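You operate a simulated robot arm through the tools that you are given. There is no shell and no other tool. Be economical: measure what you need, move in short steps, check, and stop when the job is done.

The job below is to be done with a simulated two-armed robot. You get a single attempt, and the scene is never put back.

TASK
Hold the white jug on the long table steady with one hand and put the cell labelled "C2" from the purple rack in it with the other.

The check looks at the end state, three seconds after you hand in, the way a careful person would. Anything else that was tipped, shoved, dropped, spilled or broken makes it a failure.

THE ROBOT
Two 7-joint arms with three-finger grippers on one trunk, on a base that drives. Base frame: it is fixed to the floor where the robot stands at the start and does not move with it; the origin is under the middle of the robot, x ahead of it, y to its left, z up. Readings come in m, rad, newtons and seconds.
The left shoulder is at the start at [0.025, 0.154, 1.046], the right one opposite. With the tool pointing down near the work surface each hand reaches from about 0.16 to 0.6 m from the robot's upright axis, wherever it stands, measured 20 degrees to its own side. Places, roughly: white jug [4, 0.5, 1]. Payload 2.69 kg a hand.
Tool frame (each hand has its own): the origin (TCP) lies between the finger pads and is the grasp point; the fingertips stand 0.029 m ahead of it; z points along the fingers, y is the line along which they close. The gripper opens to 0.12 m. The gripper's body begins 0.078 m behind the TCP.
Orientation is that of the tool frame in the base frame, as [roll, pitch, yaw] about the fixed x, y, z axes, in that order (R = Rz(yaw) Ry(pitch) Rx(roll)). With the fingers straight down and closing along the base's y, the tool's x points along the base's -x, its y along +y and its z along -z.

THE INTERFACE
- The arms move only by the tool servo_tool. It takes "left_steps", "right_steps" or both (then of equal length, played together; a hand with none holds still); each is text: rows parted by semicolons, each of 7 numbers parted by spaces: the opening, from 0 (shut) to 1 (fully open), then the shift along the tool's x, y, z in m, then the turn, a rotation vector about the tool's x, y, z in rad. In form: jaw x y z rx ry rz; .... A call has 1 to 12 rows; each row shifts and turns the commanded pose from where the row before left it, along the tool's axes as they then stand. Rows are played at 5 a second. More than 0.05 m and 0.15 rad between two rows, or a gripper value outside its range, and nothing of the call is played. A pose out of reach is approached as far as the arm can. The call stops where the force on the tool passes 40 N (or 10 N more than at its start, if that is more) or the arm is blocked; 0.2 s more then pass. Each finger halts on what it meets, pressing with about 44 N; the grip force reading is that of the motor and also rises with nothing between the fingers. The clock runs only during rows and for 0.2 s after the last one: add rows that do not move to give the fingers time. The reply holds the time, the measured pose of the TCP, the force on the tool along the base axes, the opening and the grip force, in the units named above and with some noise, with the torque about the TCP (base axes, N m) and any sound that the robot's microphone picked up.
- Cameras (640 x 400 px; columns grow to the right, rows downward): "scene" is now at [0.1318, -0.0035, 1.2355]; the picture's right is [-0.04, -1.00, 0.00], its down [-0.19, 0.01, -0.98] and it looks along [0.98, -0.04, -0.19] (base axes); focal length 214 px, centre (320, 200). "left" rides on the left gripper at [0.063, 0, -0.104] in its tool frame; the picture's right is [-0.01, 1.00, 0.00], its down [-0.83, 0.00, -0.56] and it looks along [-0.56, 0.00, 0.83] (tool axes); focal length 275 px, centre (320, 200). "right" rides on the right gripper at [0.063, 0, -0.104] in its tool frame; the picture's right is [0.00, 1.00, 0.00], its down [-0.83, 0.00, -0.56] and it looks along [-0.56, 0.00, 0.83] (tool axes); focal length 275 px, centre (320, 200). There is no depth. A picture from a camera that has moved, and an enlarged one, comes with that camera's place and axes in the base frame and with its lens.
- get_image(camera): a new picture of that camera. It takes no simulated time.
- move_column(by): slides the trunk up (or, below 0, down) by that many m; the arms and the scene camera ride with it, the base frame stays. It gives what a move gives, with no picture.
- drive_base(legs): drives the robot by 1 to 6 legs, each [ahead, left, turn to the left] in m, m and rad, along the robot's own axes; the way and the turn of a leg run together, so that a leg with both is an arc; at most 1.5 m and 3.142 rad a leg. The arms and the cameras ride along, it lands a little off, and it stops where it bumps. It gives what a move gives.
- aim_head(pan, tilt): turns the head with the scene camera to pan (to the left, within 1.396 rad either way) and tilt (down, from -0.506 to 1.204), counted from straight ahead of the robot. It gives what a move gives.
- inspect(camera, box): a new picture of the part [left, top, right, bottom] of that camera's present view, enlarged. It takes no simulated time.
- hand_in(): hands the job in; it is judged then, once.

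Work in short steps. Places have to be worked out from the pictures, the camera data and where the tool is seen: move nearer, look again, correct. Check each grasp and each placing, and mend what went wrong. You have 120 turns and 100 pictures in all, those below and enlarged ones among them. Open the grippers and draw the arms clear of the work before you hand the job in, unless the task says otherwise; then end with one line.

The tools are called after ">>>" as a command line: name --argument value ..., lists and objects as JSON in quotes. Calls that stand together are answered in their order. servo_tool: Moves the arms, as the interface text tells. Its arguments: {"type":"object","properties":{"left_steps":{"type":"string"},"right_steps":{"type":"string"}},"required":[]} The other tools are called the same way: move_column (by) slides the trunk up or down; drive_base (legs) drives the base; aim_head (pan, tilt) turns the head that bears the scene camera; get_image (camera) takes a picture; inspect (camera, box) takes an enlarged picture of a part of a camera's view; hand_in () hands the job in.

At the start:

```text
time_s: 0.0
left_ee_pos: [0.3117, 0.1437, 1.1884]
left_tcp_rot: [-3.14, 0.001, -3.139]
left_ft_force: [0.3, 0.4, 0.2]
left_ft_torque: [-0.02, 0.01, -0.01]
left_gripper_width: 0.1198
left_grip_force: 0.0
right_ee_pos: [0.3301, -0.099, 1.1561]
right_tcp_rot: [-3.141, 0.001, -3.142]
right_ft_force: [0.1, 0.4, 0.9]
right_ft_torque: [-0.01, 0.03, 0.0]
right_gripper_width: 0.12
right_grip_force: 0.1
trunk travel left (down, up): [-0.409, 0.029]
robot x, y, heading: [0.0028, -0.0008, 0.0]
head pan, tilt: [-0.042, 0.195]
```

scene: 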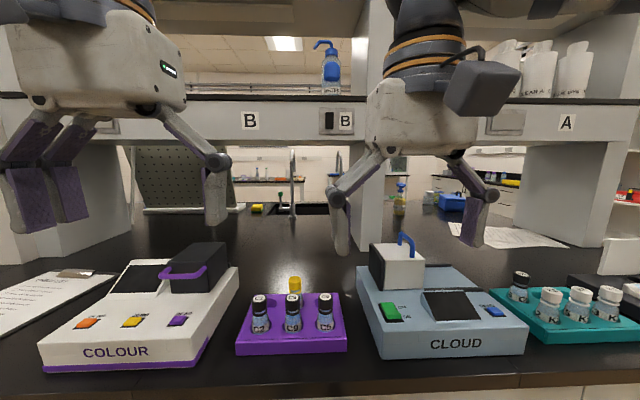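
right: 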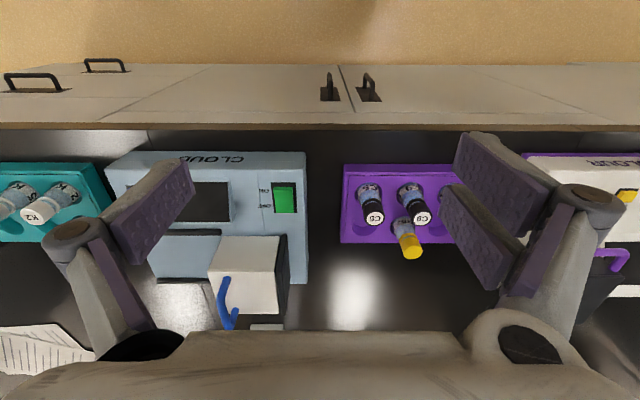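
left: 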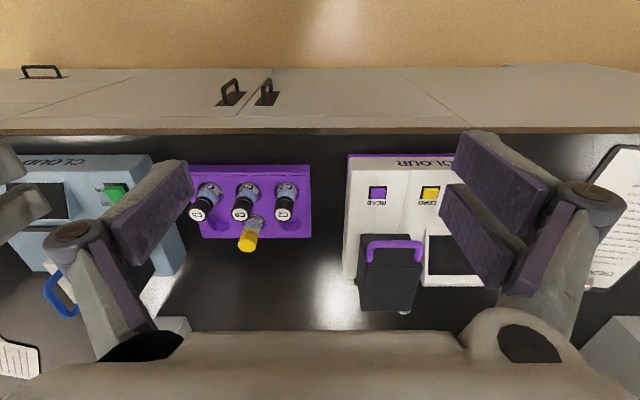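

I'll look closer at the purple rack to read the labels.

>>> inspect --camera "scene" --box '[220, 260, 360, 360]'

>>> inspect --camera "left" --box '[170, 150, 330, 260]'

```text
4.00 times, centred on (290, 310) of scene
camera zoom: at [0.1318, -0.0035, 1.2355], right [-0.04, -1.0, 0.0], down [-0.19, 0.01, -0.98], along [0.98, -0.04, -0.19], focal length 858 px, centre (440, -240)
```

zoom: 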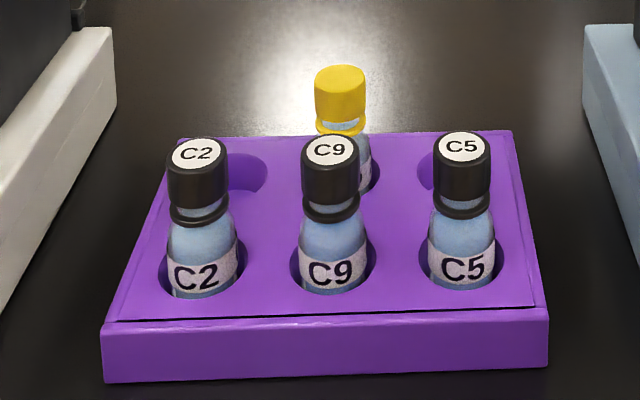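

```text
3.64 times, centred on (250, 205) of left
camera zoom: at [0.2482, 0.1438, 1.2934], right [0.0, 1.0, 0.0], down [0.83, 0.0, 0.56], along [0.56, 0.0, -0.83], focal length 1001 px, centre (574, 182)
```

zoom: 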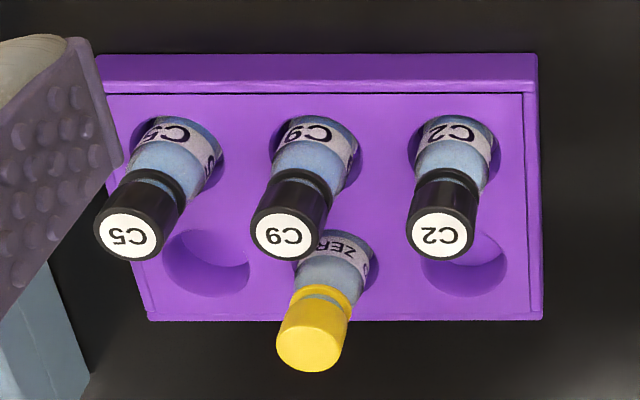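

C2 is the near-row, leftmost vial; triangulation puts its cap top at about (0.480, 0.092, 0.987). I bring the left hand above it, partly closed so that it clears C9.

>>> servo_tool --left_steps "0.8 -0.034 -0.0104 0.0216 0 0 0; 0.55 -0.034 -0.0104 0.0216 0 0 0; 0.55 -0.034 -0.0104 0.0216 0 0 0; 0.55 -0.034 -0.0104 0.0216 0 0 0; 0.55 -0.032 -0.0104 0.0216 0 0 0; 0.55 0 0 0 0 0 0; 0.55 0 0 0 0 0 0"

>>> get_image --camera "left"

>>> get_image --camera "scene"

```text
time_s: 1.6
left_ee_pos: [0.4779, 0.0899, 1.0808]
left_tcp_rot: [-3.14, 0.001, -3.141]
left_ft_force: [0.1, 0.5, 0.0]
left_ft_torque: [-0.02, 0.01, -0.01]
left_gripper_width: 0.0663
left_grip_force: 0.1
right_ee_pos: [0.3296, -0.0992, 1.1579]
right_tcp_rot: [-3.14, 0.0, 3.141]
right_ft_force: [0.8, 0.6, 0.0]
right_ft_torque: [0.03, -0.03, -0.03]
right_gripper_width: 0.1199
right_grip_force: 0.1
trunk travel left (down, up): [-0.409, 0.029]
robot x, y, heading: [-0.0023, 0.0028, -0.001]
head pan, tilt: [-0.042, 0.195]
```

```text
94 pictures are left
camera left: at [0.4149, 0.0902, 1.1855], right [0.0, 1.0, 0.0], down [0.83, 0.0, 0.56], along [0.56, 0.0, -0.83], focal length 275 px, centre (320, 200)
```

left: 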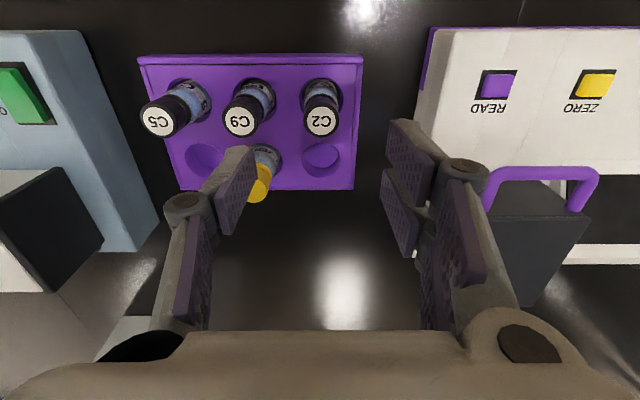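

```text
93 pictures are left
camera scene: at [0.1321, -0.0036, 1.2355], right [-0.04, -1.0, 0.0], down [-0.2, 0.01, -0.98], along [0.98, -0.04, -0.2], focal length 214 px, centre (320, 200)
```

scene: 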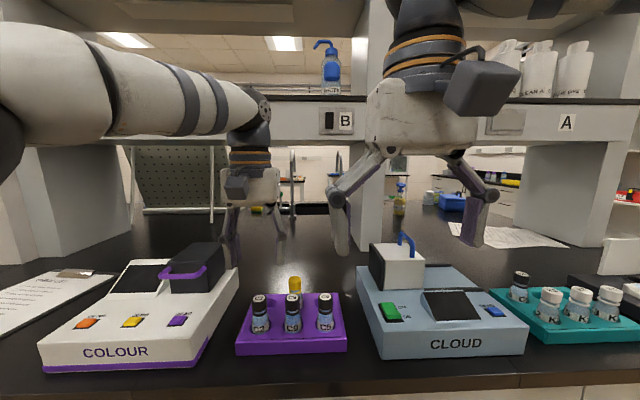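

The cap sits right below the hand (0.482, 0.090). I descend partway, with the tips just above cap height, and check.

>>> servo_tool --left_steps "0.55 -0.003 0.0005 0.03 0 0 0; 0.55 0 0 0.03 0 0 0; 0.55 0 0 0 0 0 0"

>>> get_image --camera "left"

>>> inspect --camera "scene" --box '[180, 220, 380, 360]'

```text
time_s: 2.4
left_ee_pos: [0.4831, 0.0939, 1.0199]
left_tcp_rot: [-3.141, 0.003, -3.139]
left_ft_force: [-0.3, 0.5, 0.0]
left_ft_torque: [0.0, 0.02, -0.01]
left_gripper_width: 0.0662
left_grip_force: 0.0
right_ee_pos: [0.3289, -0.0995, 1.1575]
right_tcp_rot: [-3.14, 0.001, 3.141]
right_ft_force: [1.1, -0.3, -0.1]
right_ft_torque: [0.02, 0.01, -0.04]
right_gripper_width: 0.1197
right_grip_force: 0.0
trunk travel left (down, up): [-0.409, 0.029]
robot x, y, heading: [0.0049, -0.0012, 0.001]
head pan, tilt: [-0.042, 0.195]
```

```text
92 pictures are left
camera left: at [0.4189, 0.0926, 1.125], right [0.0, 1.0, 0.0], down [0.83, 0.0, 0.56], along [0.56, 0.0, -0.83], focal length 275 px, centre (320, 200)
```

left: 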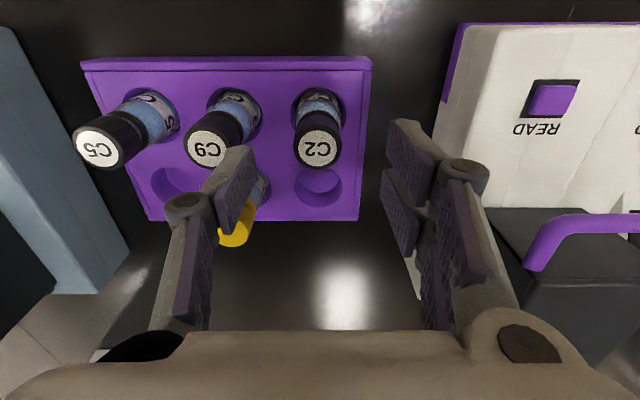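

```text
2.86 times, centred on (280, 290) of scene
camera zoom: at [0.1317, -0.0035, 1.2356], right [-0.04, -1.0, 0.0], down [-0.19, 0.01, -0.98], along [0.98, -0.04, -0.19], focal length 613 px, centre (434, -57)
```

zoom: 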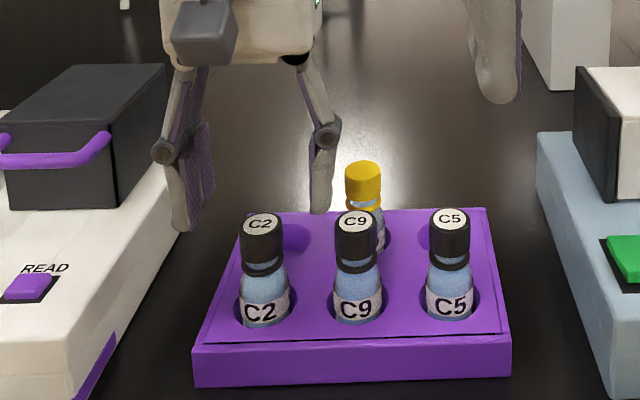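

Aligned within about 2 mm. I descend 0.05 m to grip at the cap, then close.

>>> servo_tool --left_steps "0.55 0.001 0 0.025 0 0 0; 0.55 0 0 0.025 0 0 0; 0.55 0 0 0 0 0 0"

>>> get_image --camera "left"

>>> inspect --camera "scene" --box '[180, 220, 380, 360]'

```text
time_s: 3.2
left_ee_pos: [0.4801, 0.0931, 0.9702]
left_tcp_rot: [3.14, 0.002, -3.141]
left_ft_force: [-0.5, 1.0, -0.4]
left_ft_torque: [-0.01, 0.03, -0.01]
left_gripper_width: 0.0659
left_grip_force: 0.0
right_ee_pos: [0.3292, -0.0985, 1.1576]
right_tcp_rot: [-3.14, 0.003, 3.141]
right_ft_force: [0.6, -0.7, -0.2]
right_ft_torque: [0.01, 0.02, -0.01]
right_gripper_width: 0.1199
right_grip_force: 0.1
trunk travel left (down, up): [-0.409, 0.029]
robot x, y, heading: [0.0009, -0.0006, -0.003]
head pan, tilt: [-0.042, 0.195]
```

```text
90 pictures are left
camera left: at [0.4165, 0.092, 1.0748], right [0.0, 1.0, 0.0], down [0.83, 0.0, 0.56], along [0.56, 0.0, -0.83], focal length 275 px, centre (320, 200)
```

left: 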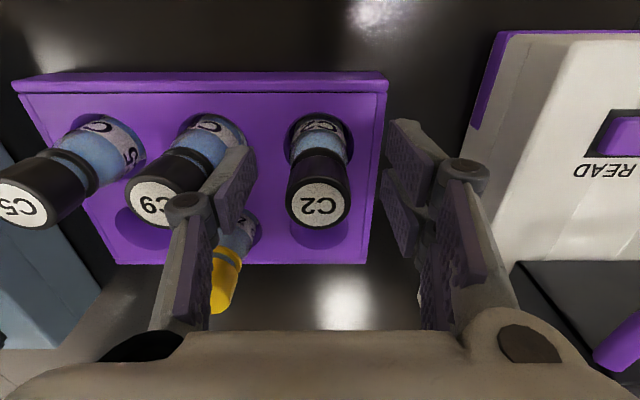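

```text
2.86 times, centred on (280, 290) of scene
camera zoom: at [0.1317, -0.0035, 1.2356], right [-0.04, -1.0, 0.0], down [-0.19, 0.01, -0.98], along [0.98, -0.04, -0.19], focal length 613 px, centre (434, -57)
```

zoom: 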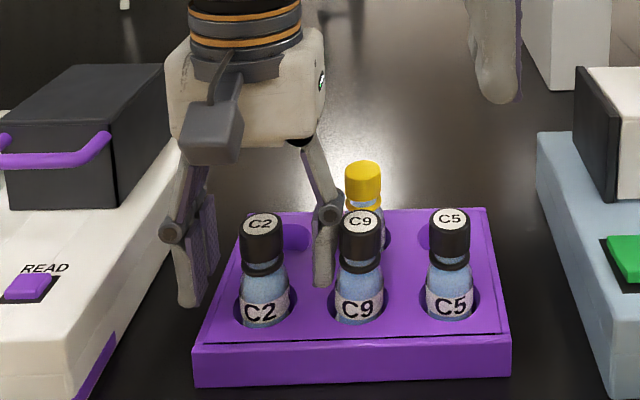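

C9's cap is being brushed slightly by the finger's outer knuckle; closing will relieve that. I close now on C2.

>>> servo_tool --left_steps "0.4 0 0 0 0 0 0; 0.25 0 0 0 0 0 0; 0.1 0 0 0 0 0 0; 0 0 0 0 0 0 0; 0 0 0 0 0 0 0"

>>> inspect --camera "scene" --box '[180, 220, 380, 360]'

```text
time_s: 4.4
left_ee_pos: [0.48, 0.0923, 0.9708]
left_tcp_rot: [-3.14, 0.001, -3.141]
left_ft_force: [-0.4, -0.1, 0.5]
left_ft_torque: [-0.01, 0.02, 0.0]
left_gripper_width: 0.0278
left_grip_force: 44.3
right_ee_pos: [0.3298, -0.0985, 1.1581]
right_tcp_rot: [-3.141, -0.001, 3.141]
right_ft_force: [0.3, 0.0, -0.3]
right_ft_torque: [0.02, -0.01, -0.01]
right_gripper_width: 0.12
right_grip_force: 0.0
trunk travel left (down, up): [-0.409, 0.029]
robot x, y, heading: [0.0015, -0.0035, -0.004]
head pan, tilt: [-0.042, 0.195]
```

```text
2.86 times, centred on (280, 290) of scene
camera zoom: at [0.1318, -0.0034, 1.2355], right [-0.04, -1.0, 0.0], down [-0.19, 0.01, -0.98], along [0.98, -0.04, -0.19], focal length 613 px, centre (434, -57)
```

zoom: 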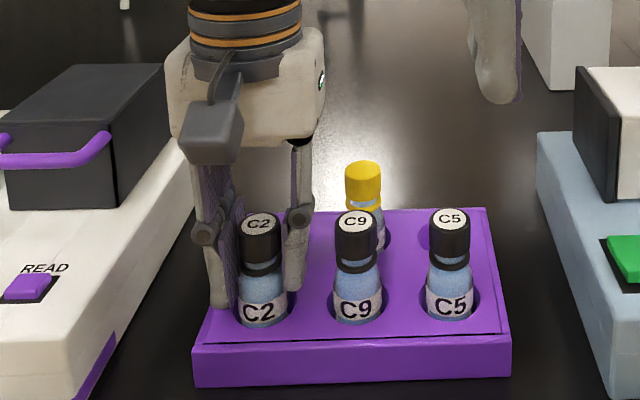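

Gripped (27.8 mm), C9 is back upright. I lift straight up.

>>> servo_tool --left_steps "0 0 0 -0.02 0 0 0; 0 0 0 -0.03 0 0 0; 0 0 0 -0.04 0 0 0; 0 0 0 -0.04 0 0 0; 0 0 0 -0.04 0 0 0; 0 0 0 -0.03 0 0 0"

>>> get_image --camera "scene"

>>> get_image --camera "left"

```text
time_s: 5.8
left_ee_pos: [0.4808, 0.0931, 1.1298]
left_tcp_rot: [-3.141, 0.002, -3.141]
left_ft_force: [-0.9, 0.5, -0.4]
left_ft_torque: [-0.02, 0.02, 0.0]
left_gripper_width: 0.0277
left_grip_force: 43.9
left hand out of reach, approached as far as the arm can: row 5, 6
right_ee_pos: [0.3287, -0.0983, 1.1583]
right_tcp_rot: [3.141, 0.002, 3.14]
right_ft_force: [-0.6, 0.7, 0.7]
right_ft_torque: [0.02, -0.02, 0.01]
right_gripper_width: 0.12
right_grip_force: 0.0
trunk travel left (down, up): [-0.409, 0.029]
robot x, y, heading: [0.0006, 0.0049, 0.002]
head pan, tilt: [-0.042, 0.195]
```

```text
87 pictures are left
camera scene: at [0.1315, -0.0034, 1.2356], right [-0.04, -1.0, 0.0], down [-0.19, 0.01, -0.98], along [0.98, -0.04, -0.19], focal length 214 px, centre (320, 200)
```

scene: 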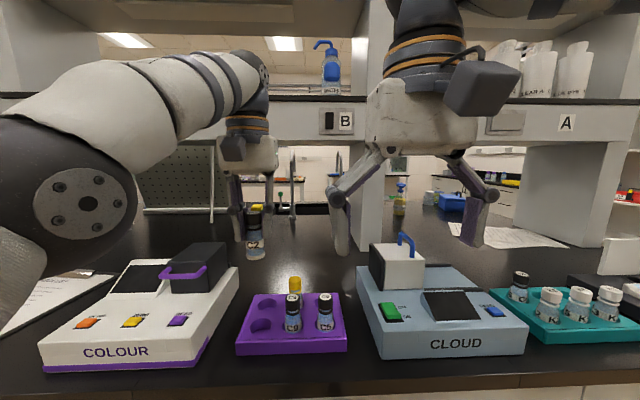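

```text
86 pictures are left
camera left: at [0.417, 0.0923, 1.2346], right [0.0, 1.0, 0.0], down [0.83, 0.0, 0.56], along [0.56, 0.0, -0.83], focal length 275 px, centre (320, 200)
```

left: 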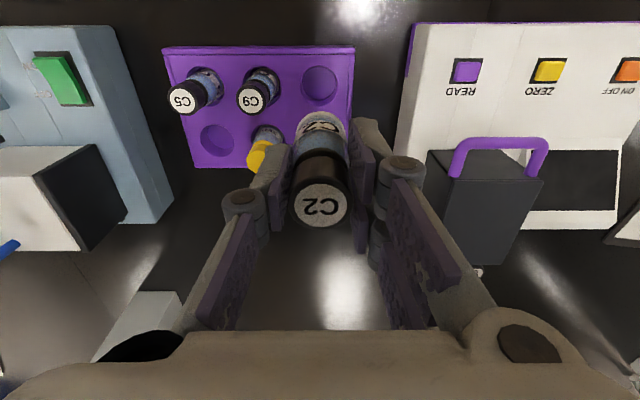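

C2 is held. I draw the left hand back close to the body for driving.

>>> servo_tool --left_steps "0 0.035 0.01 0 0 0 0; 0 0.035 0.01 0 0 0 0; 0 0.035 0.01 0 0 0 0; 0 0.035 0.01 0 0 0 0; 0 0.035 0.01 0 0 0 0; 0 0 0 0 0 0 0"

>>> aim_head --pan -1.2 --tilt 0.3

>>> get_image --camera "scene"

>>> aim_head --pan 1.2 --tilt 0.3

>>> get_image --camera "scene"

```text
time_s: 7.2
left_ee_pos: [0.3055, 0.1418, 1.129]
left_tcp_rot: [-3.141, 0.002, -3.139]
left_ft_force: [0.0, -0.3, -0.5]
left_ft_torque: [0.01, -0.01, 0.04]
left_gripper_width: 0.0274
left_grip_force: 44.4
right_ee_pos: [0.3293, -0.0982, 1.1577]
right_tcp_rot: [-3.141, -0.001, -3.141]
right_ft_force: [-0.4, 0.6, 0.1]
right_ft_torque: [-0.01, 0.05, 0.05]
right_gripper_width: 0.12
right_grip_force: 0.0
trunk travel left (down, up): [-0.409, 0.029]
robot x, y, heading: [-0.0023, -0.0013, 0.001]
head pan, tilt: [-0.042, 0.195]
```

```text
time_s: 8.6
left_ee_pos: [0.3053, 0.1425, 1.1296]
left_tcp_rot: [3.141, -0.001, -3.139]
left_ft_force: [0.0, 0.4, 0.4]
left_ft_torque: [-0.02, 0.0, -0.01]
left_gripper_width: 0.0274
left_grip_force: 44.2
right_ee_pos: [0.3294, -0.0986, 1.1576]
right_tcp_rot: [-3.141, -0.001, -3.141]
right_ft_force: [0.4, 0.4, 0.6]
right_ft_torque: [-0.02, 0.01, -0.02]
right_gripper_width: 0.1201
right_grip_force: 0.0
trunk travel left (down, up): [-0.409, 0.029]
robot x, y, heading: [0.0012, 0.001, -0.001]
head pan, tilt: [-1.201, 0.3]
```

```text
85 pictures are left
camera scene: at [0.0726, -0.0866, 1.2258], right [-0.93, -0.36, 0.0], down [-0.11, 0.28, -0.96], along [0.35, -0.89, -0.3], focal length 214 px, centre (320, 200)
```

scene: 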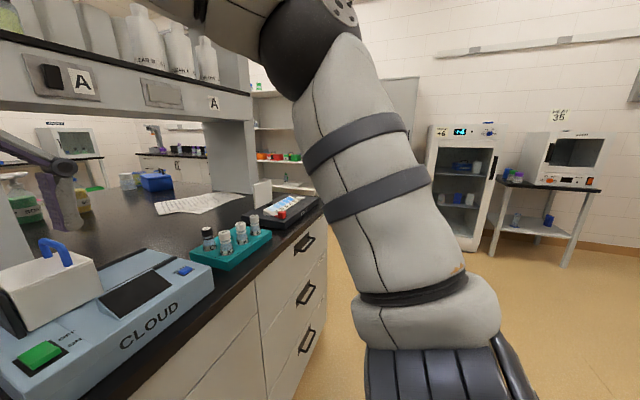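

```text
time_s: 10.8
left_ee_pos: [0.3044, 0.1422, 1.1293]
left_tcp_rot: [3.141, 0.0, -3.139]
left_ft_force: [-0.9, -0.6, -0.4]
left_ft_torque: [-0.02, 0.04, -0.02]
left_gripper_width: 0.0273
left_grip_force: 44.2
right_ee_pos: [0.3297, -0.099, 1.1573]
right_tcp_rot: [3.141, -0.002, 3.14]
right_ft_force: [-0.5, -0.1, 0.2]
right_ft_torque: [0.0, -0.01, 0.01]
right_gripper_width: 0.1201
right_grip_force: 0.1
trunk travel left (down, up): [-0.409, 0.029]
robot x, y, heading: [0.0007, 0.0026, 0.0]
head pan, tilt: [1.201, 0.3]
```

```text
84 pictures are left
camera scene: at [0.0726, 0.0874, 1.2258], right [0.93, -0.36, 0.0], down [-0.11, -0.28, -0.96], along [0.35, 0.89, -0.3], focal length 214 px, centre (320, 200)
```

scene: 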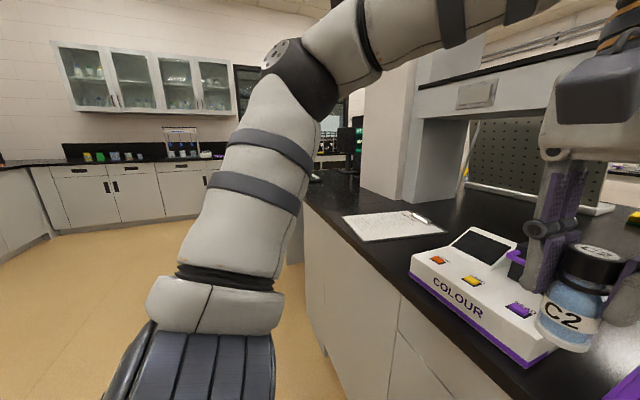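

The island spans roughly y −1..+1. I look ahead through the gap for the jug's table.

>>> aim_head --pan 0.1 --tilt 0.1

>>> inspect --camera "scene" --box '[160, 120, 480, 260]'

>>> aim_head --pan -0.5 --tilt 0.1

>>> get_image --camera "scene"

```text
time_s: 12.1
left_ee_pos: [0.3049, 0.1414, 1.1304]
left_tcp_rot: [-3.141, -0.001, -3.14]
left_ft_force: [-1.0, 0.2, -0.5]
left_ft_torque: [-0.02, 0.01, 0.01]
left_gripper_width: 0.0274
left_grip_force: 44.0
right_ee_pos: [0.3296, -0.1, 1.1594]
right_tcp_rot: [3.14, 0.001, -3.141]
right_ft_force: [-1.0, 0.3, 0.2]
right_ft_torque: [-0.01, 0.01, -0.02]
right_gripper_width: 0.12
right_grip_force: 0.0
trunk travel left (down, up): [-0.409, 0.029]
robot x, y, heading: [-0.0034, 0.0014, -0.002]
head pan, tilt: [0.099, 0.099]
```

```text
2.00 times, centred on (320, 190) of scene
camera zoom: at [0.1303, 0.0096, 1.2445], right [0.1, -0.99, 0.0], down [-0.1, -0.01, -0.99], along [0.99, 0.1, -0.1], focal length 429 px, centre (320, 220)
```

zoom: 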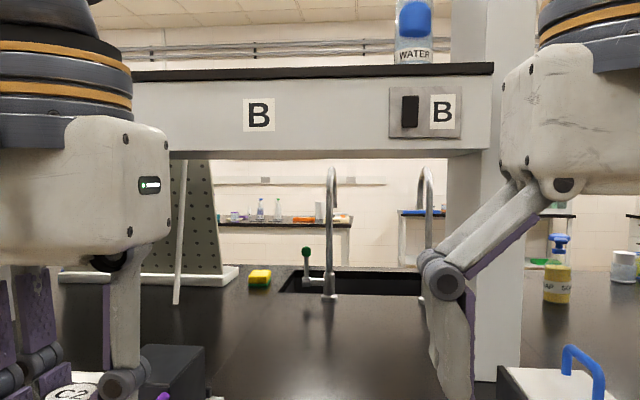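

```text
time_s: 13.1
left_ee_pos: [0.3041, 0.1411, 1.1296]
left_tcp_rot: [-3.139, 0.0, -3.139]
left_ft_force: [0.8, 0.8, -1.0]
left_ft_torque: [-0.01, -0.03, -0.01]
left_gripper_width: 0.0271
left_grip_force: 44.2
right_ee_pos: [0.3298, -0.0981, 1.1573]
right_tcp_rot: [-3.14, 0.0, -3.141]
right_ft_force: [0.9, 0.0, -0.1]
right_ft_torque: [0.02, 0.02, -0.04]
right_gripper_width: 0.12
right_grip_force: 0.1
trunk travel left (down, up): [-0.409, 0.029]
robot x, y, heading: [-0.0003, -0.0036, -0.002]
head pan, tilt: [-0.499, 0.099]
```

```text
82 pictures are left
camera scene: at [0.1196, -0.0436, 1.2445], right [-0.48, -0.88, 0.0], down [-0.09, 0.05, -1.0], along [0.87, -0.48, -0.1], focal length 214 px, centre (320, 200)
```

scene: 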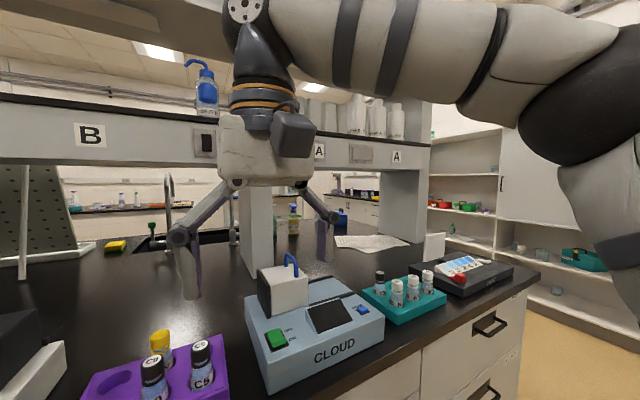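

The long table is visible at x≈4 through the gap. I check the left way around the island.

>>> aim_head --pan 0.8 --tilt 0.2

>>> get_image --camera "scene"

```text
time_s: 14.6
left_ee_pos: [0.3049, 0.1427, 1.1284]
left_tcp_rot: [-3.142, 0.0, -3.141]
left_ft_force: [-0.2, -0.3, -0.4]
left_ft_torque: [-0.01, 0.02, -0.02]
left_gripper_width: 0.0274
left_grip_force: 43.8
right_ee_pos: [0.3286, -0.0982, 1.1576]
right_tcp_rot: [3.141, -0.001, 3.142]
right_ft_force: [0.5, -0.6, 0.0]
right_ft_torque: [-0.06, 0.04, -0.03]
right_gripper_width: 0.1199
right_grip_force: 0.0
trunk travel left (down, up): [-0.409, 0.029]
robot x, y, heading: [0.0003, -0.0003, 0.001]
head pan, tilt: [0.799, 0.201]
```

```text
81 pictures are left
camera scene: at [0.1038, 0.0672, 1.2351], right [0.72, -0.7, 0.0], down [-0.14, -0.14, -0.98], along [0.68, 0.7, -0.2], focal length 214 px, centre (320, 200)
```

scene: 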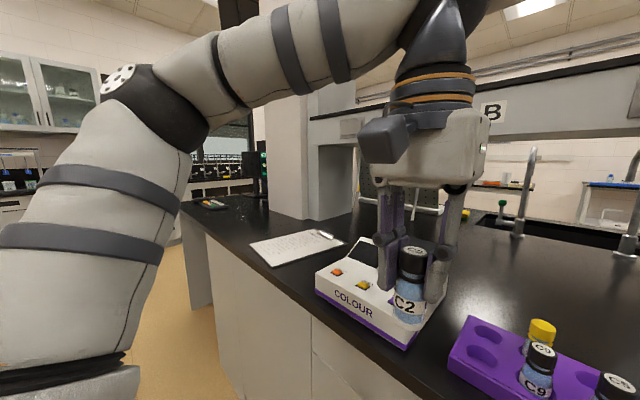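

The right end of the island is near y≈−1.15 with a clear corridor beyond. I back off, sidestep right and look ahead.

>>> drive_base --legs '[[-0.4, 0, 0], [0, -1.0, 0], [0, -0.85, 0]]'

>>> aim_head --pan 0.0 --tilt 0.35

>>> get_image --camera "scene"

```text
time_s: 31.3
left_ee_pos: [-0.1121, -1.733, 1.1302]
left_tcp_rot: [3.141, -0.001, 3.125]
left_ft_force: [0.3, -0.2, -0.8]
left_ft_torque: [0.01, -0.05, -0.05]
left_gripper_width: 0.0273
left_grip_force: 43.5
right_ee_pos: [-0.0921, -1.9758, 1.1585]
right_tcp_rot: [-3.141, 0.0, 3.124]
right_ft_force: [0.6, 0.7, 0.0]
right_ft_torque: [-0.03, 0.07, -0.03]
right_gripper_width: 0.12
right_grip_force: 0.0
trunk travel left (down, up): [-0.409, 0.029]
robot x, y, heading: [-0.4218, -1.8765, -0.018]
head pan, tilt: [0.799, 0.201]
```

```text
time_s: 32.5
left_ee_pos: [-0.1115, -1.7328, 1.1285]
left_tcp_rot: [3.141, 0.001, 3.127]
left_ft_force: [-0.3, 0.4, -0.7]
left_ft_torque: [0.02, -0.04, 0.02]
left_gripper_width: 0.0274
left_grip_force: 44.3
right_ee_pos: [-0.0912, -1.9741, 1.1583]
right_tcp_rot: [3.141, 0.0, 3.125]
right_ft_force: [0.0, 0.2, -0.2]
right_ft_torque: [-0.01, -0.03, 0.01]
right_gripper_width: 0.12
right_grip_force: 0.0
trunk travel left (down, up): [-0.409, 0.029]
robot x, y, heading: [-0.4192, -1.8679, -0.02]
head pan, tilt: [0.0, 0.351]
```

```text
80 pictures are left
camera scene: at [-0.2873, -1.8721, 1.2211], right [-0.02, -1.0, 0.0], down [-0.34, 0.01, -0.94], along [0.94, -0.01, -0.34], focal length 214 px, centre (320, 200)
```

scene: 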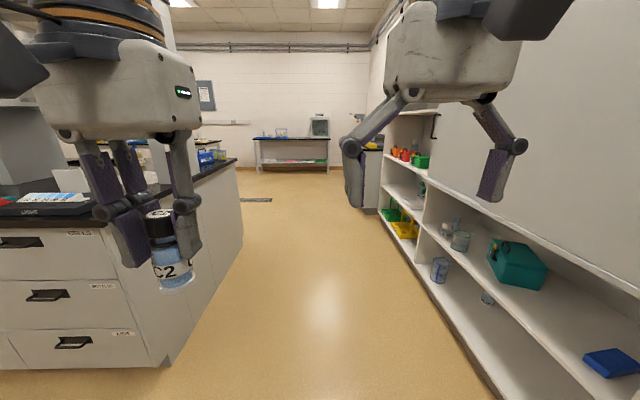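

Corridor is clear, y from −1.07 to −2.65. I drive ahead past the island end.

>>> drive_base --legs '[[0, 0, 0.02], [1.5, 0, 0], [1.5, 0, 0]]'

>>> aim_head --pan 0.9 --tilt 0.3

>>> get_image --camera "scene"

```text
time_s: 47.4
left_ee_pos: [2.907, -1.7094, 1.1291]
left_tcp_rot: [-3.141, -0.001, -3.124]
left_ft_force: [-0.6, 0.3, -0.7]
left_ft_torque: [0.0, 0.02, 0.01]
left_gripper_width: 0.0274
left_grip_force: 43.9
right_ee_pos: [2.9365, -1.951, 1.1576]
right_tcp_rot: [-3.14, 0.002, -3.124]
right_ft_force: [0.1, 0.1, -0.6]
right_ft_torque: [0.0, 0.04, -0.03]
right_gripper_width: 0.1201
right_grip_force: 0.1
trunk travel left (down, up): [-0.409, 0.029]
robot x, y, heading: [2.6042, -1.8571, 0.016]
head pan, tilt: [0.0, 0.351]
```

```text
time_s: 48.6
left_ee_pos: [2.9074, -1.7097, 1.1299]
left_tcp_rot: [-3.141, 0.0, -3.123]
left_ft_force: [0.6, -0.2, -0.7]
left_ft_torque: [0.0, -0.05, -0.01]
left_gripper_width: 0.0274
left_grip_force: 43.7
right_ee_pos: [2.9359, -1.9504, 1.1585]
right_tcp_rot: [3.14, -0.002, -3.126]
right_ft_force: [1.0, -1.0, -1.1]
right_ft_torque: [0.01, -0.02, 0.02]
right_gripper_width: 0.1201
right_grip_force: 0.0
trunk travel left (down, up): [-0.409, 0.029]
robot x, y, heading: [2.6061, -1.8582, 0.016]
head pan, tilt: [0.901, 0.3]
```

```text
79 pictures are left
camera scene: at [2.7007, -1.7826, 1.2258], right [0.79, -0.61, 0.0], down [-0.18, -0.23, -0.96], along [0.58, 0.76, -0.3], focal length 214 px, centre (320, 200)
```

scene: 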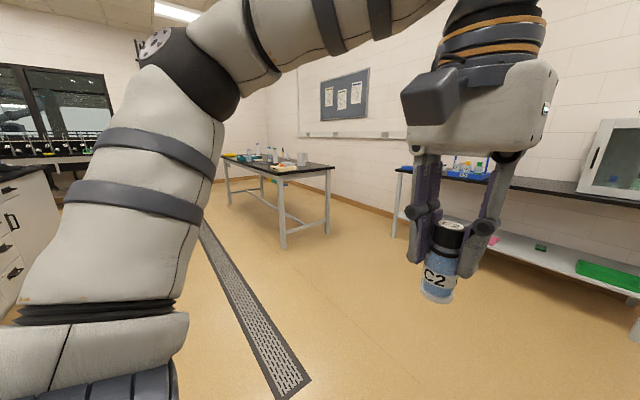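

The long table stands at roughly x 3.6–4.4, y from 0.1 on. Zoom in for the jug.

>>> inspect --camera "scene" --box '[210, 130, 350, 215]'

```text
4.57 times, centred on (280, 172) of scene
camera zoom: at [2.7007, -1.7826, 1.2258], right [0.79, -0.61, 0.0], down [-0.18, -0.23, -0.96], along [0.58, 0.76, -0.3], focal length 980 px, centre (503, 326)
```

zoom: 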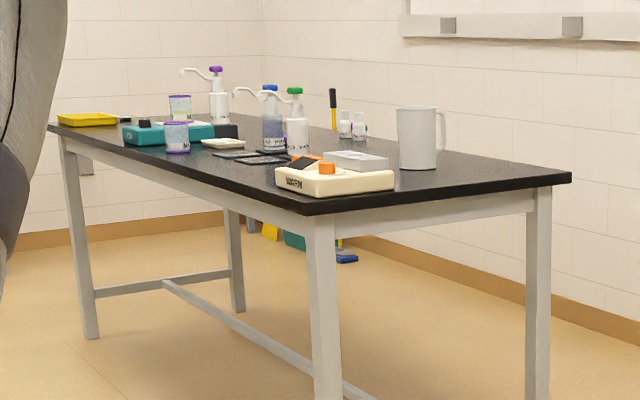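

The jug (with a handle) is at about (4.15, 0.5), near the table's end; that end is free to approach. I drive to stand off the end, facing it.

>>> drive_base --legs '[[1.45, -0.02, 0], [0, 0, 1.555], [0.95, 0, 0]]'

>>> aim_head --pan 0.0 --tilt 0.3

>>> get_image --camera "scene"

```text
time_s: 64.2
left_ee_pos: [3.9039, -0.5748, 1.13]
left_tcp_rot: [3.141, 0.0, -1.558]
left_ft_force: [0.1, 0.2, 0.8]
left_ft_torque: [-0.02, 0.01, -0.02]
left_gripper_width: 0.0
left_grip_force: 28.3
right_ee_pos: [4.1447, -0.5473, 1.1583]
right_tcp_rot: [3.14, -0.001, -1.557]
right_ft_force: [-0.3, -0.3, 0.0]
right_ft_torque: [0.0, -0.01, 0.0]
right_gripper_width: 0.1201
right_grip_force: 0.1
trunk travel left (down, up): [-0.409, 0.029]
robot x, y, heading: [4.0438, -0.8804, 1.586]
head pan, tilt: [0.901, 0.3]
```

```text
time_s: 65.4
left_ee_pos: [3.9044, -0.575, 1.1299]
left_tcp_rot: [3.141, -0.002, -1.556]
left_ft_force: [0.1, 0.3, -0.3]
left_ft_torque: [0.0, -0.02, 0.02]
left_gripper_width: 0.0002
left_grip_force: 28.2
right_ee_pos: [4.1461, -0.5473, 1.1577]
right_tcp_rot: [3.141, 0.0, -1.557]
right_ft_force: [-0.9, -0.1, -0.2]
right_ft_torque: [-0.01, 0.02, 0.01]
right_gripper_width: 0.1199
right_grip_force: 0.1
trunk travel left (down, up): [-0.409, 0.029]
robot x, y, heading: [4.0503, -0.879, 1.588]
head pan, tilt: [0.0, 0.3]
```

```text
77 pictures are left
camera scene: at [4.0505, -0.7476, 1.2258], right [1.0, 0.01, 0.0], down [0.0, -0.3, -0.96], along [-0.01, 0.96, -0.3], focal length 214 px, centre (320, 200)
```

scene: 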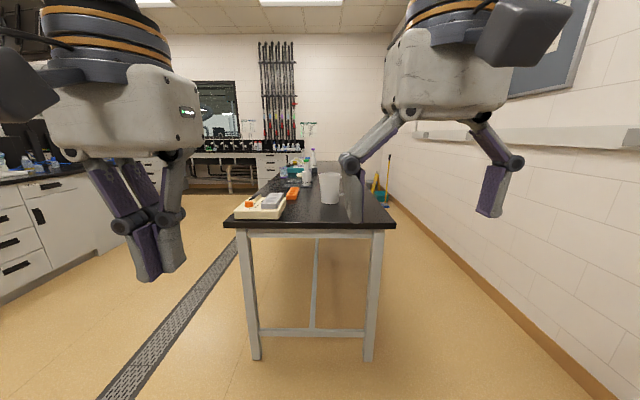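

The left gripper reads shut (0.000): the cell slipped out during the last drive. I must find it; I look at the floor around.

>>> aim_head --pan -1.1 --tilt 0.7

>>> get_image --camera "scene"

>>> aim_head --pan 0.0 --tilt 1.0

>>> get_image --camera "scene"

>>> aim_head --pan 1.1 --tilt 0.7

>>> get_image --camera "scene"

>>> get_image --camera "left"

```text
time_s: 66.7
left_ee_pos: [3.9047, -0.5756, 1.1306]
left_tcp_rot: [3.141, -0.001, -1.556]
left_ft_force: [-0.3, 0.0, 0.5]
left_ft_torque: [0.02, -0.03, 0.01]
left_gripper_width: 0.0001
left_grip_force: 28.6
right_ee_pos: [4.1453, -0.5483, 1.158]
right_tcp_rot: [3.141, 0.0, -1.557]
right_ft_force: [0.1, 0.0, -0.3]
right_ft_torque: [-0.01, 0.01, 0.01]
right_gripper_width: 0.1201
right_grip_force: 0.0
trunk travel left (down, up): [-0.409, 0.029]
robot x, y, heading: [4.0495, -0.8776, 1.585]
head pan, tilt: [-1.1, 0.7]
```

```text
76 pictures are left
camera scene: at [4.127, -0.8012, 1.1897], right [0.47, -0.88, 0.0], down [-0.57, -0.3, -0.77], along [0.68, 0.36, -0.64], focal length 214 px, centre (320, 200)
```

scene: 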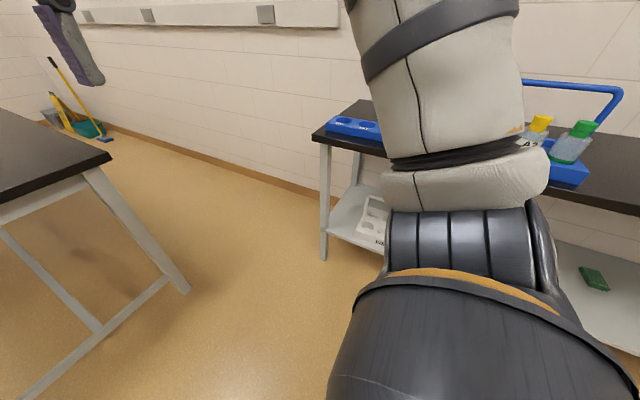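

```text
time_s: 68.1
left_ee_pos: [3.9043, -0.5772, 1.1292]
left_tcp_rot: [3.141, 0.004, -1.556]
left_ft_force: [0.5, -0.7, -0.1]
left_ft_torque: [0.0, 0.01, 0.0]
left_gripper_width: 0.0002
left_grip_force: 28.5
right_ee_pos: [4.1442, -0.549, 1.1587]
right_tcp_rot: [-3.14, 0.002, -1.555]
right_ft_force: [0.3, -0.4, 0.2]
right_ft_torque: [0.01, 0.01, -0.01]
right_gripper_width: 0.1199
right_grip_force: 0.1
trunk travel left (down, up): [-0.409, 0.029]
robot x, y, heading: [4.0477, -0.877, 1.589]
head pan, tilt: [0.0, 1.0]
```

```text
75 pictures are left
camera scene: at [4.0512, -0.7715, 1.1668], right [1.0, 0.01, 0.0], down [0.01, -0.84, -0.54], along [-0.01, 0.54, -0.84], focal length 214 px, centre (320, 200)
```

scene: 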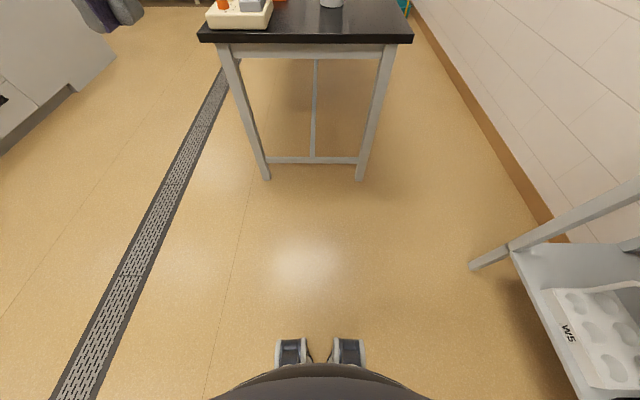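

```text
time_s: 69.4
left_ee_pos: [3.9046, -0.5762, 1.1294]
left_tcp_rot: [-3.14, -0.002, -1.557]
left_ft_force: [0.0, 0.0, 0.2]
left_ft_torque: [0.0, -0.02, 0.01]
left_gripper_width: 0.0
left_grip_force: 28.2
right_ee_pos: [4.1451, -0.5487, 1.1571]
right_tcp_rot: [-3.141, 0.0, -1.557]
right_ft_force: [0.2, -0.3, -0.2]
right_ft_torque: [0.0, 0.01, 0.0]
right_gripper_width: 0.1199
right_grip_force: 0.1
trunk travel left (down, up): [-0.409, 0.029]
robot x, y, heading: [4.0503, -0.8784, 1.586]
head pan, tilt: [1.1, 0.7]
```

```text
74 pictures are left
camera scene: at [3.9757, -0.8033, 1.1897], right [0.44, 0.9, 0.0], down [0.58, -0.28, -0.76], along [-0.69, 0.34, -0.64], focal length 214 px, centre (320, 200)
```

scene: 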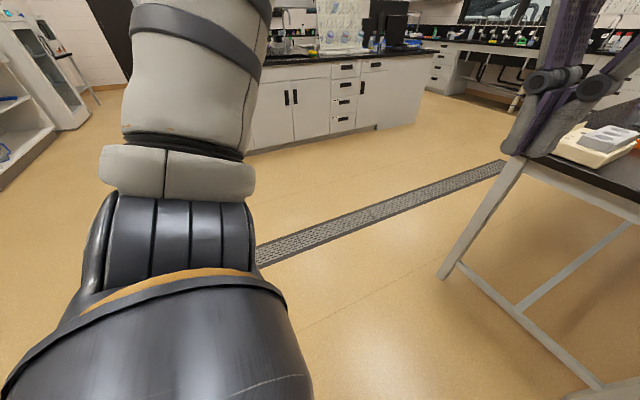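

```text
73 pictures are left
camera left: at [3.9042, -0.6395, 1.2343], right [-1.0, -0.01, 0.0], down [-0.01, 0.83, 0.56], along [-0.01, 0.56, -0.83], focal length 275 px, centre (320, 200)
```

left: 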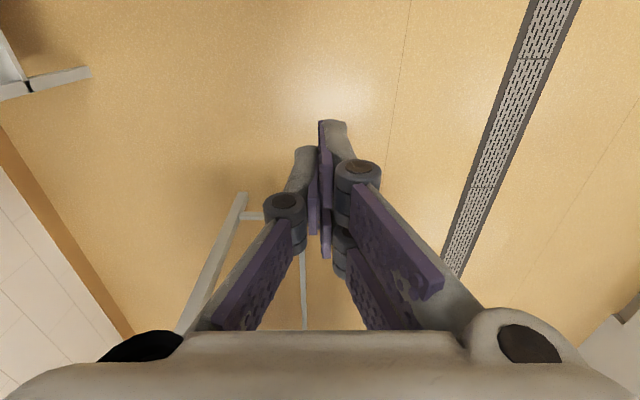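

Not in view ahead. I turn left to face back the way I came and look along the path driven.

>>> drive_base --legs '[[0, 0, 2.3]]'

>>> aim_head --pan 0.0 --tilt 0.7

>>> get_image --camera "scene"

>>> aim_head --pan 0.6 --tilt 0.8

>>> get_image --camera "scene"

```text
time_s: 75.3
left_ee_pos: [3.9247, -1.1901, 1.1297]
left_tcp_rot: [-3.14, 0.001, 0.754]
left_ft_force: [0.5, 0.6, -0.5]
left_ft_torque: [-0.02, 0.0, -0.02]
left_gripper_width: 0.0
left_grip_force: 28.6
right_ee_pos: [3.7422, -1.0313, 1.1569]
right_tcp_rot: [3.141, 0.0, 0.752]
right_ft_force: [0.2, 0.1, 0.8]
right_ft_torque: [0.01, 0.04, -0.01]
right_gripper_width: 0.1199
right_grip_force: 0.1
trunk travel left (down, up): [-0.409, 0.029]
robot x, y, heading: [4.0539, -0.8793, -2.391]
head pan, tilt: [1.1, 0.7]
```

```text
time_s: 76.6
left_ee_pos: [3.9252, -1.1906, 1.1295]
left_tcp_rot: [3.141, 0.0, 0.753]
left_ft_force: [-0.2, 0.4, -0.1]
left_ft_torque: [0.02, -0.02, -0.03]
left_gripper_width: 0.0
left_grip_force: 29.0
right_ee_pos: [3.743, -1.0309, 1.1576]
right_tcp_rot: [-3.141, 0.001, 0.752]
right_ft_force: [-0.7, 0.3, 0.0]
right_ft_torque: [0.0, 0.0, -0.01]
right_gripper_width: 0.1202
right_grip_force: 0.1
trunk travel left (down, up): [-0.409, 0.029]
robot x, y, heading: [4.0525, -0.8745, -2.384]
head pan, tilt: [0.0, 0.7]
```

```text
72 pictures are left
camera scene: at [3.9634, -0.9616, 1.1897], right [-0.68, 0.73, 0.0], down [0.47, 0.44, -0.76], along [-0.56, -0.52, -0.64], focal length 214 px, centre (320, 200)
```

scene: 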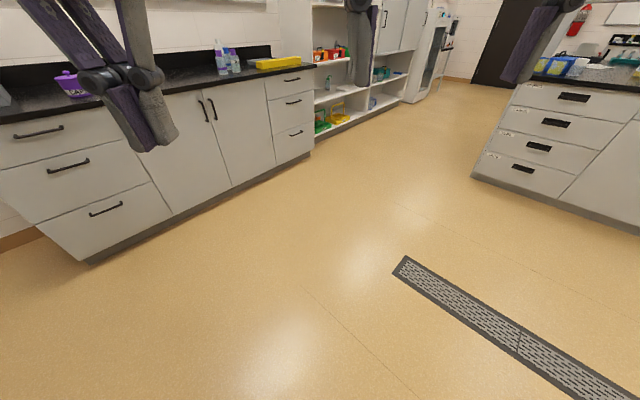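

```text
time_s: 77.6
left_ee_pos: [3.9256, -1.1908, 1.1304]
left_tcp_rot: [-3.14, 0.0, 0.755]
left_ft_force: [-0.6, 0.4, 0.0]
left_ft_torque: [-0.02, -0.01, -0.03]
left_gripper_width: 0.0
left_grip_force: 28.4
right_ee_pos: [3.7431, -1.0308, 1.1572]
right_tcp_rot: [3.141, 0.0, 0.754]
right_ft_force: [1.0, -0.5, 0.3]
right_ft_torque: [-0.05, 0.02, 0.06]
right_gripper_width: 0.1201
right_grip_force: 0.1
trunk travel left (down, up): [-0.409, 0.029]
robot x, y, heading: [4.052, -0.8807, -2.39]
head pan, tilt: [0.6, 0.799]
```

```text
71 pictures are left
camera scene: at [4.0078, -0.9822, 1.1815], right [-0.98, 0.22, 0.0], down [0.16, 0.7, -0.7], along [-0.15, -0.68, -0.72], focal length 214 px, centre (320, 200)
```

scene: 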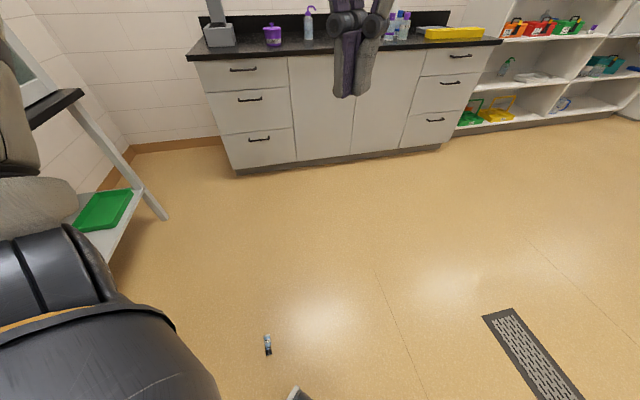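

Found a small vial on the floor, at about (4.20, −1.24). Zoom to see its state.

>>> inspect --camera "scene" --box '[227, 315, 307, 375]'

```text
6.67 times, centred on (267, 345) of scene
camera zoom: at [4.0078, -0.9822, 1.1815], right [-0.98, 0.22, 0.0], down [0.16, 0.7, -0.7], along [-0.15, -0.68, -0.72], focal length 1430 px, centre (673, -767)
```

zoom: 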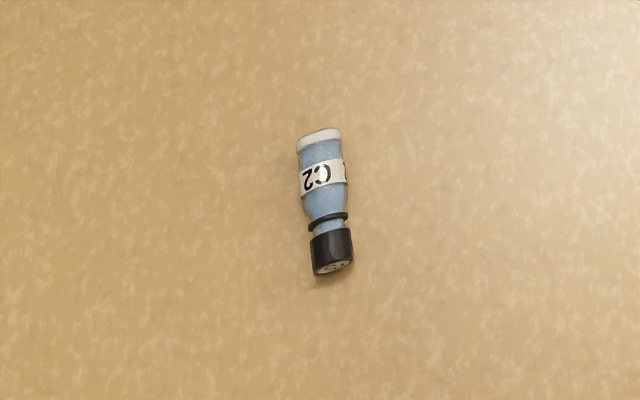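

It's C2, intact, lying with its cap toward +y at (4.20, −1.235). I'll drive round it to stand on its −y side facing +y, so that the cap ends up on top when I tilt the hand later.

>>> drive_base --legs '[[0, 0, -2.32], [0, 0.6, 0], [-0.78, 0, 0], [0, -0.6, 0]]'

>>> aim_head --pan 0.0 --tilt 1.0

>>> get_image --camera "scene"

```text
time_s: 96.6
left_ee_pos: [3.9272, -1.3613, 1.1301]
left_tcp_rot: [3.141, -0.001, -1.55]
left_ft_force: [-0.2, -0.2, -0.7]
left_ft_torque: [-0.01, 0.03, -0.01]
left_gripper_width: 0.0
left_grip_force: 28.5
right_ee_pos: [4.1681, -1.3306, 1.1571]
right_tcp_rot: [3.142, 0.0, -1.552]
right_ft_force: [-0.1, 0.1, 1.0]
right_ft_torque: [0.02, 0.05, -0.04]
right_gripper_width: 0.1203
right_grip_force: 0.1
trunk travel left (down, up): [-0.409, 0.029]
robot x, y, heading: [4.0768, -1.6626, 1.588]
head pan, tilt: [0.6, 0.799]
```

```text
time_s: 97.6
left_ee_pos: [3.9287, -1.3614, 1.1307]
left_tcp_rot: [3.14, 0.0, -1.551]
left_ft_force: [0.6, 0.3, 0.1]
left_ft_torque: [-0.01, 0.06, 0.01]
left_gripper_width: 0.0
left_grip_force: 28.1
right_ee_pos: [4.167, -1.3323, 1.159]
right_tcp_rot: [-3.14, -0.001, -1.552]
right_ft_force: [-0.7, 1.0, -0.1]
right_ft_torque: [-0.02, -0.01, -0.02]
right_gripper_width: 0.12
right_grip_force: 0.1
trunk travel left (down, up): [-0.409, 0.029]
robot x, y, heading: [4.0754, -1.6642, 1.589]
head pan, tilt: [0.0, 1.0]
```

```text
69 pictures are left
camera scene: at [4.0746, -1.5555, 1.1663], right [1.0, 0.02, 0.0], down [0.02, -0.84, -0.54], along [-0.01, 0.54, -0.84], focal length 214 px, centre (320, 200)
```

scene: 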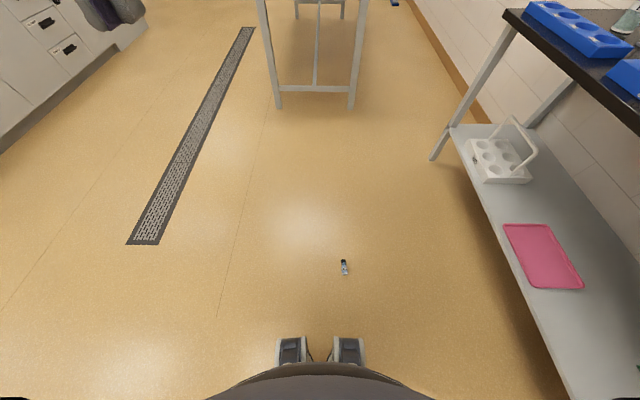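

Vial at (4.192, −1.237), to the robot's right: the right hand will pick it. I move 0.1 m nearer and lower the trunk fully.

>>> drive_base --legs '[[0.1, 0, -0.015]]'

>>> move_column --by -0.4

>>> get_image --camera "right"

>>> get_image --camera "scene"

```text
time_s: 98.7
left_ee_pos: [3.93, -1.2592, 1.1307]
left_tcp_rot: [-3.14, 0.0, -1.566]
left_ft_force: [0.8, 0.3, -0.7]
left_ft_torque: [-0.02, 0.01, 0.01]
left_gripper_width: 0.0
left_grip_force: 28.3
right_ee_pos: [4.1699, -1.2348, 1.1572]
right_tcp_rot: [3.141, 0.0, -1.565]
right_ft_force: [-0.9, 0.1, 0.1]
right_ft_torque: [-0.06, 0.0, 0.0]
right_gripper_width: 0.1196
right_grip_force: 0.1
trunk travel left (down, up): [-0.409, 0.029]
robot x, y, heading: [4.0717, -1.5644, 1.577]
head pan, tilt: [0.0, 1.0]
```

```text
time_s: 100.2
left_ee_pos: [3.9307, -1.2569, 1.0138]
left_tcp_rot: [-3.138, -0.013, -1.563]
left_ft_force: [-0.1, -0.3, 0.0]
left_ft_torque: [0.01, 0.0, 0.03]
left_gripper_width: 0.0003
left_grip_force: 28.1
right_ee_pos: [4.1742, -1.2272, 1.0415]
right_tcp_rot: [3.139, -0.012, -1.585]
right_ft_force: [1.0, 7.4, 0.1]
right_ft_torque: [-0.68, 0.14, -0.14]
right_gripper_width: 0.1198
right_grip_force: 0.0
trunk travel left (down, up): [-0.296, 0.141]
robot x, y, heading: [4.0712, -1.5645, 1.574]
head pan, tilt: [0.0, 1.0]
stopped: the force on the tool passed its limit at 58 N (the readings are from after the stop); the commanded pose is now the measured one
```

```text
68 pictures are left
camera right: at [4.1743, -1.2886, 1.1461], right [-1.0, 0.01, 0.0], down [0.01, 0.84, 0.55], along [0.0, 0.55, -0.84], focal length 275 px, centre (320, 200)
```

right: 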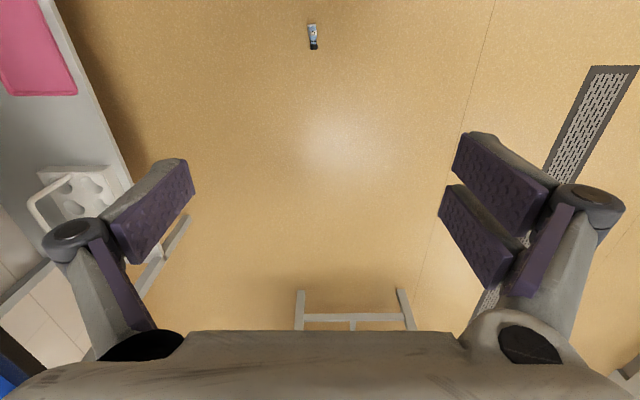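

```text
67 pictures are left
camera scene: at [4.0751, -1.3994, 1.0378], right [1.0, 0.0, 0.0], down [0.0, -0.84, -0.54], along [0.0, 0.54, -0.84], focal length 214 px, centre (320, 200)
```

scene: 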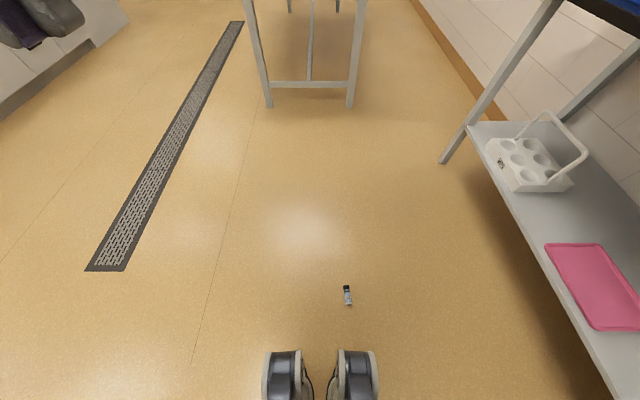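

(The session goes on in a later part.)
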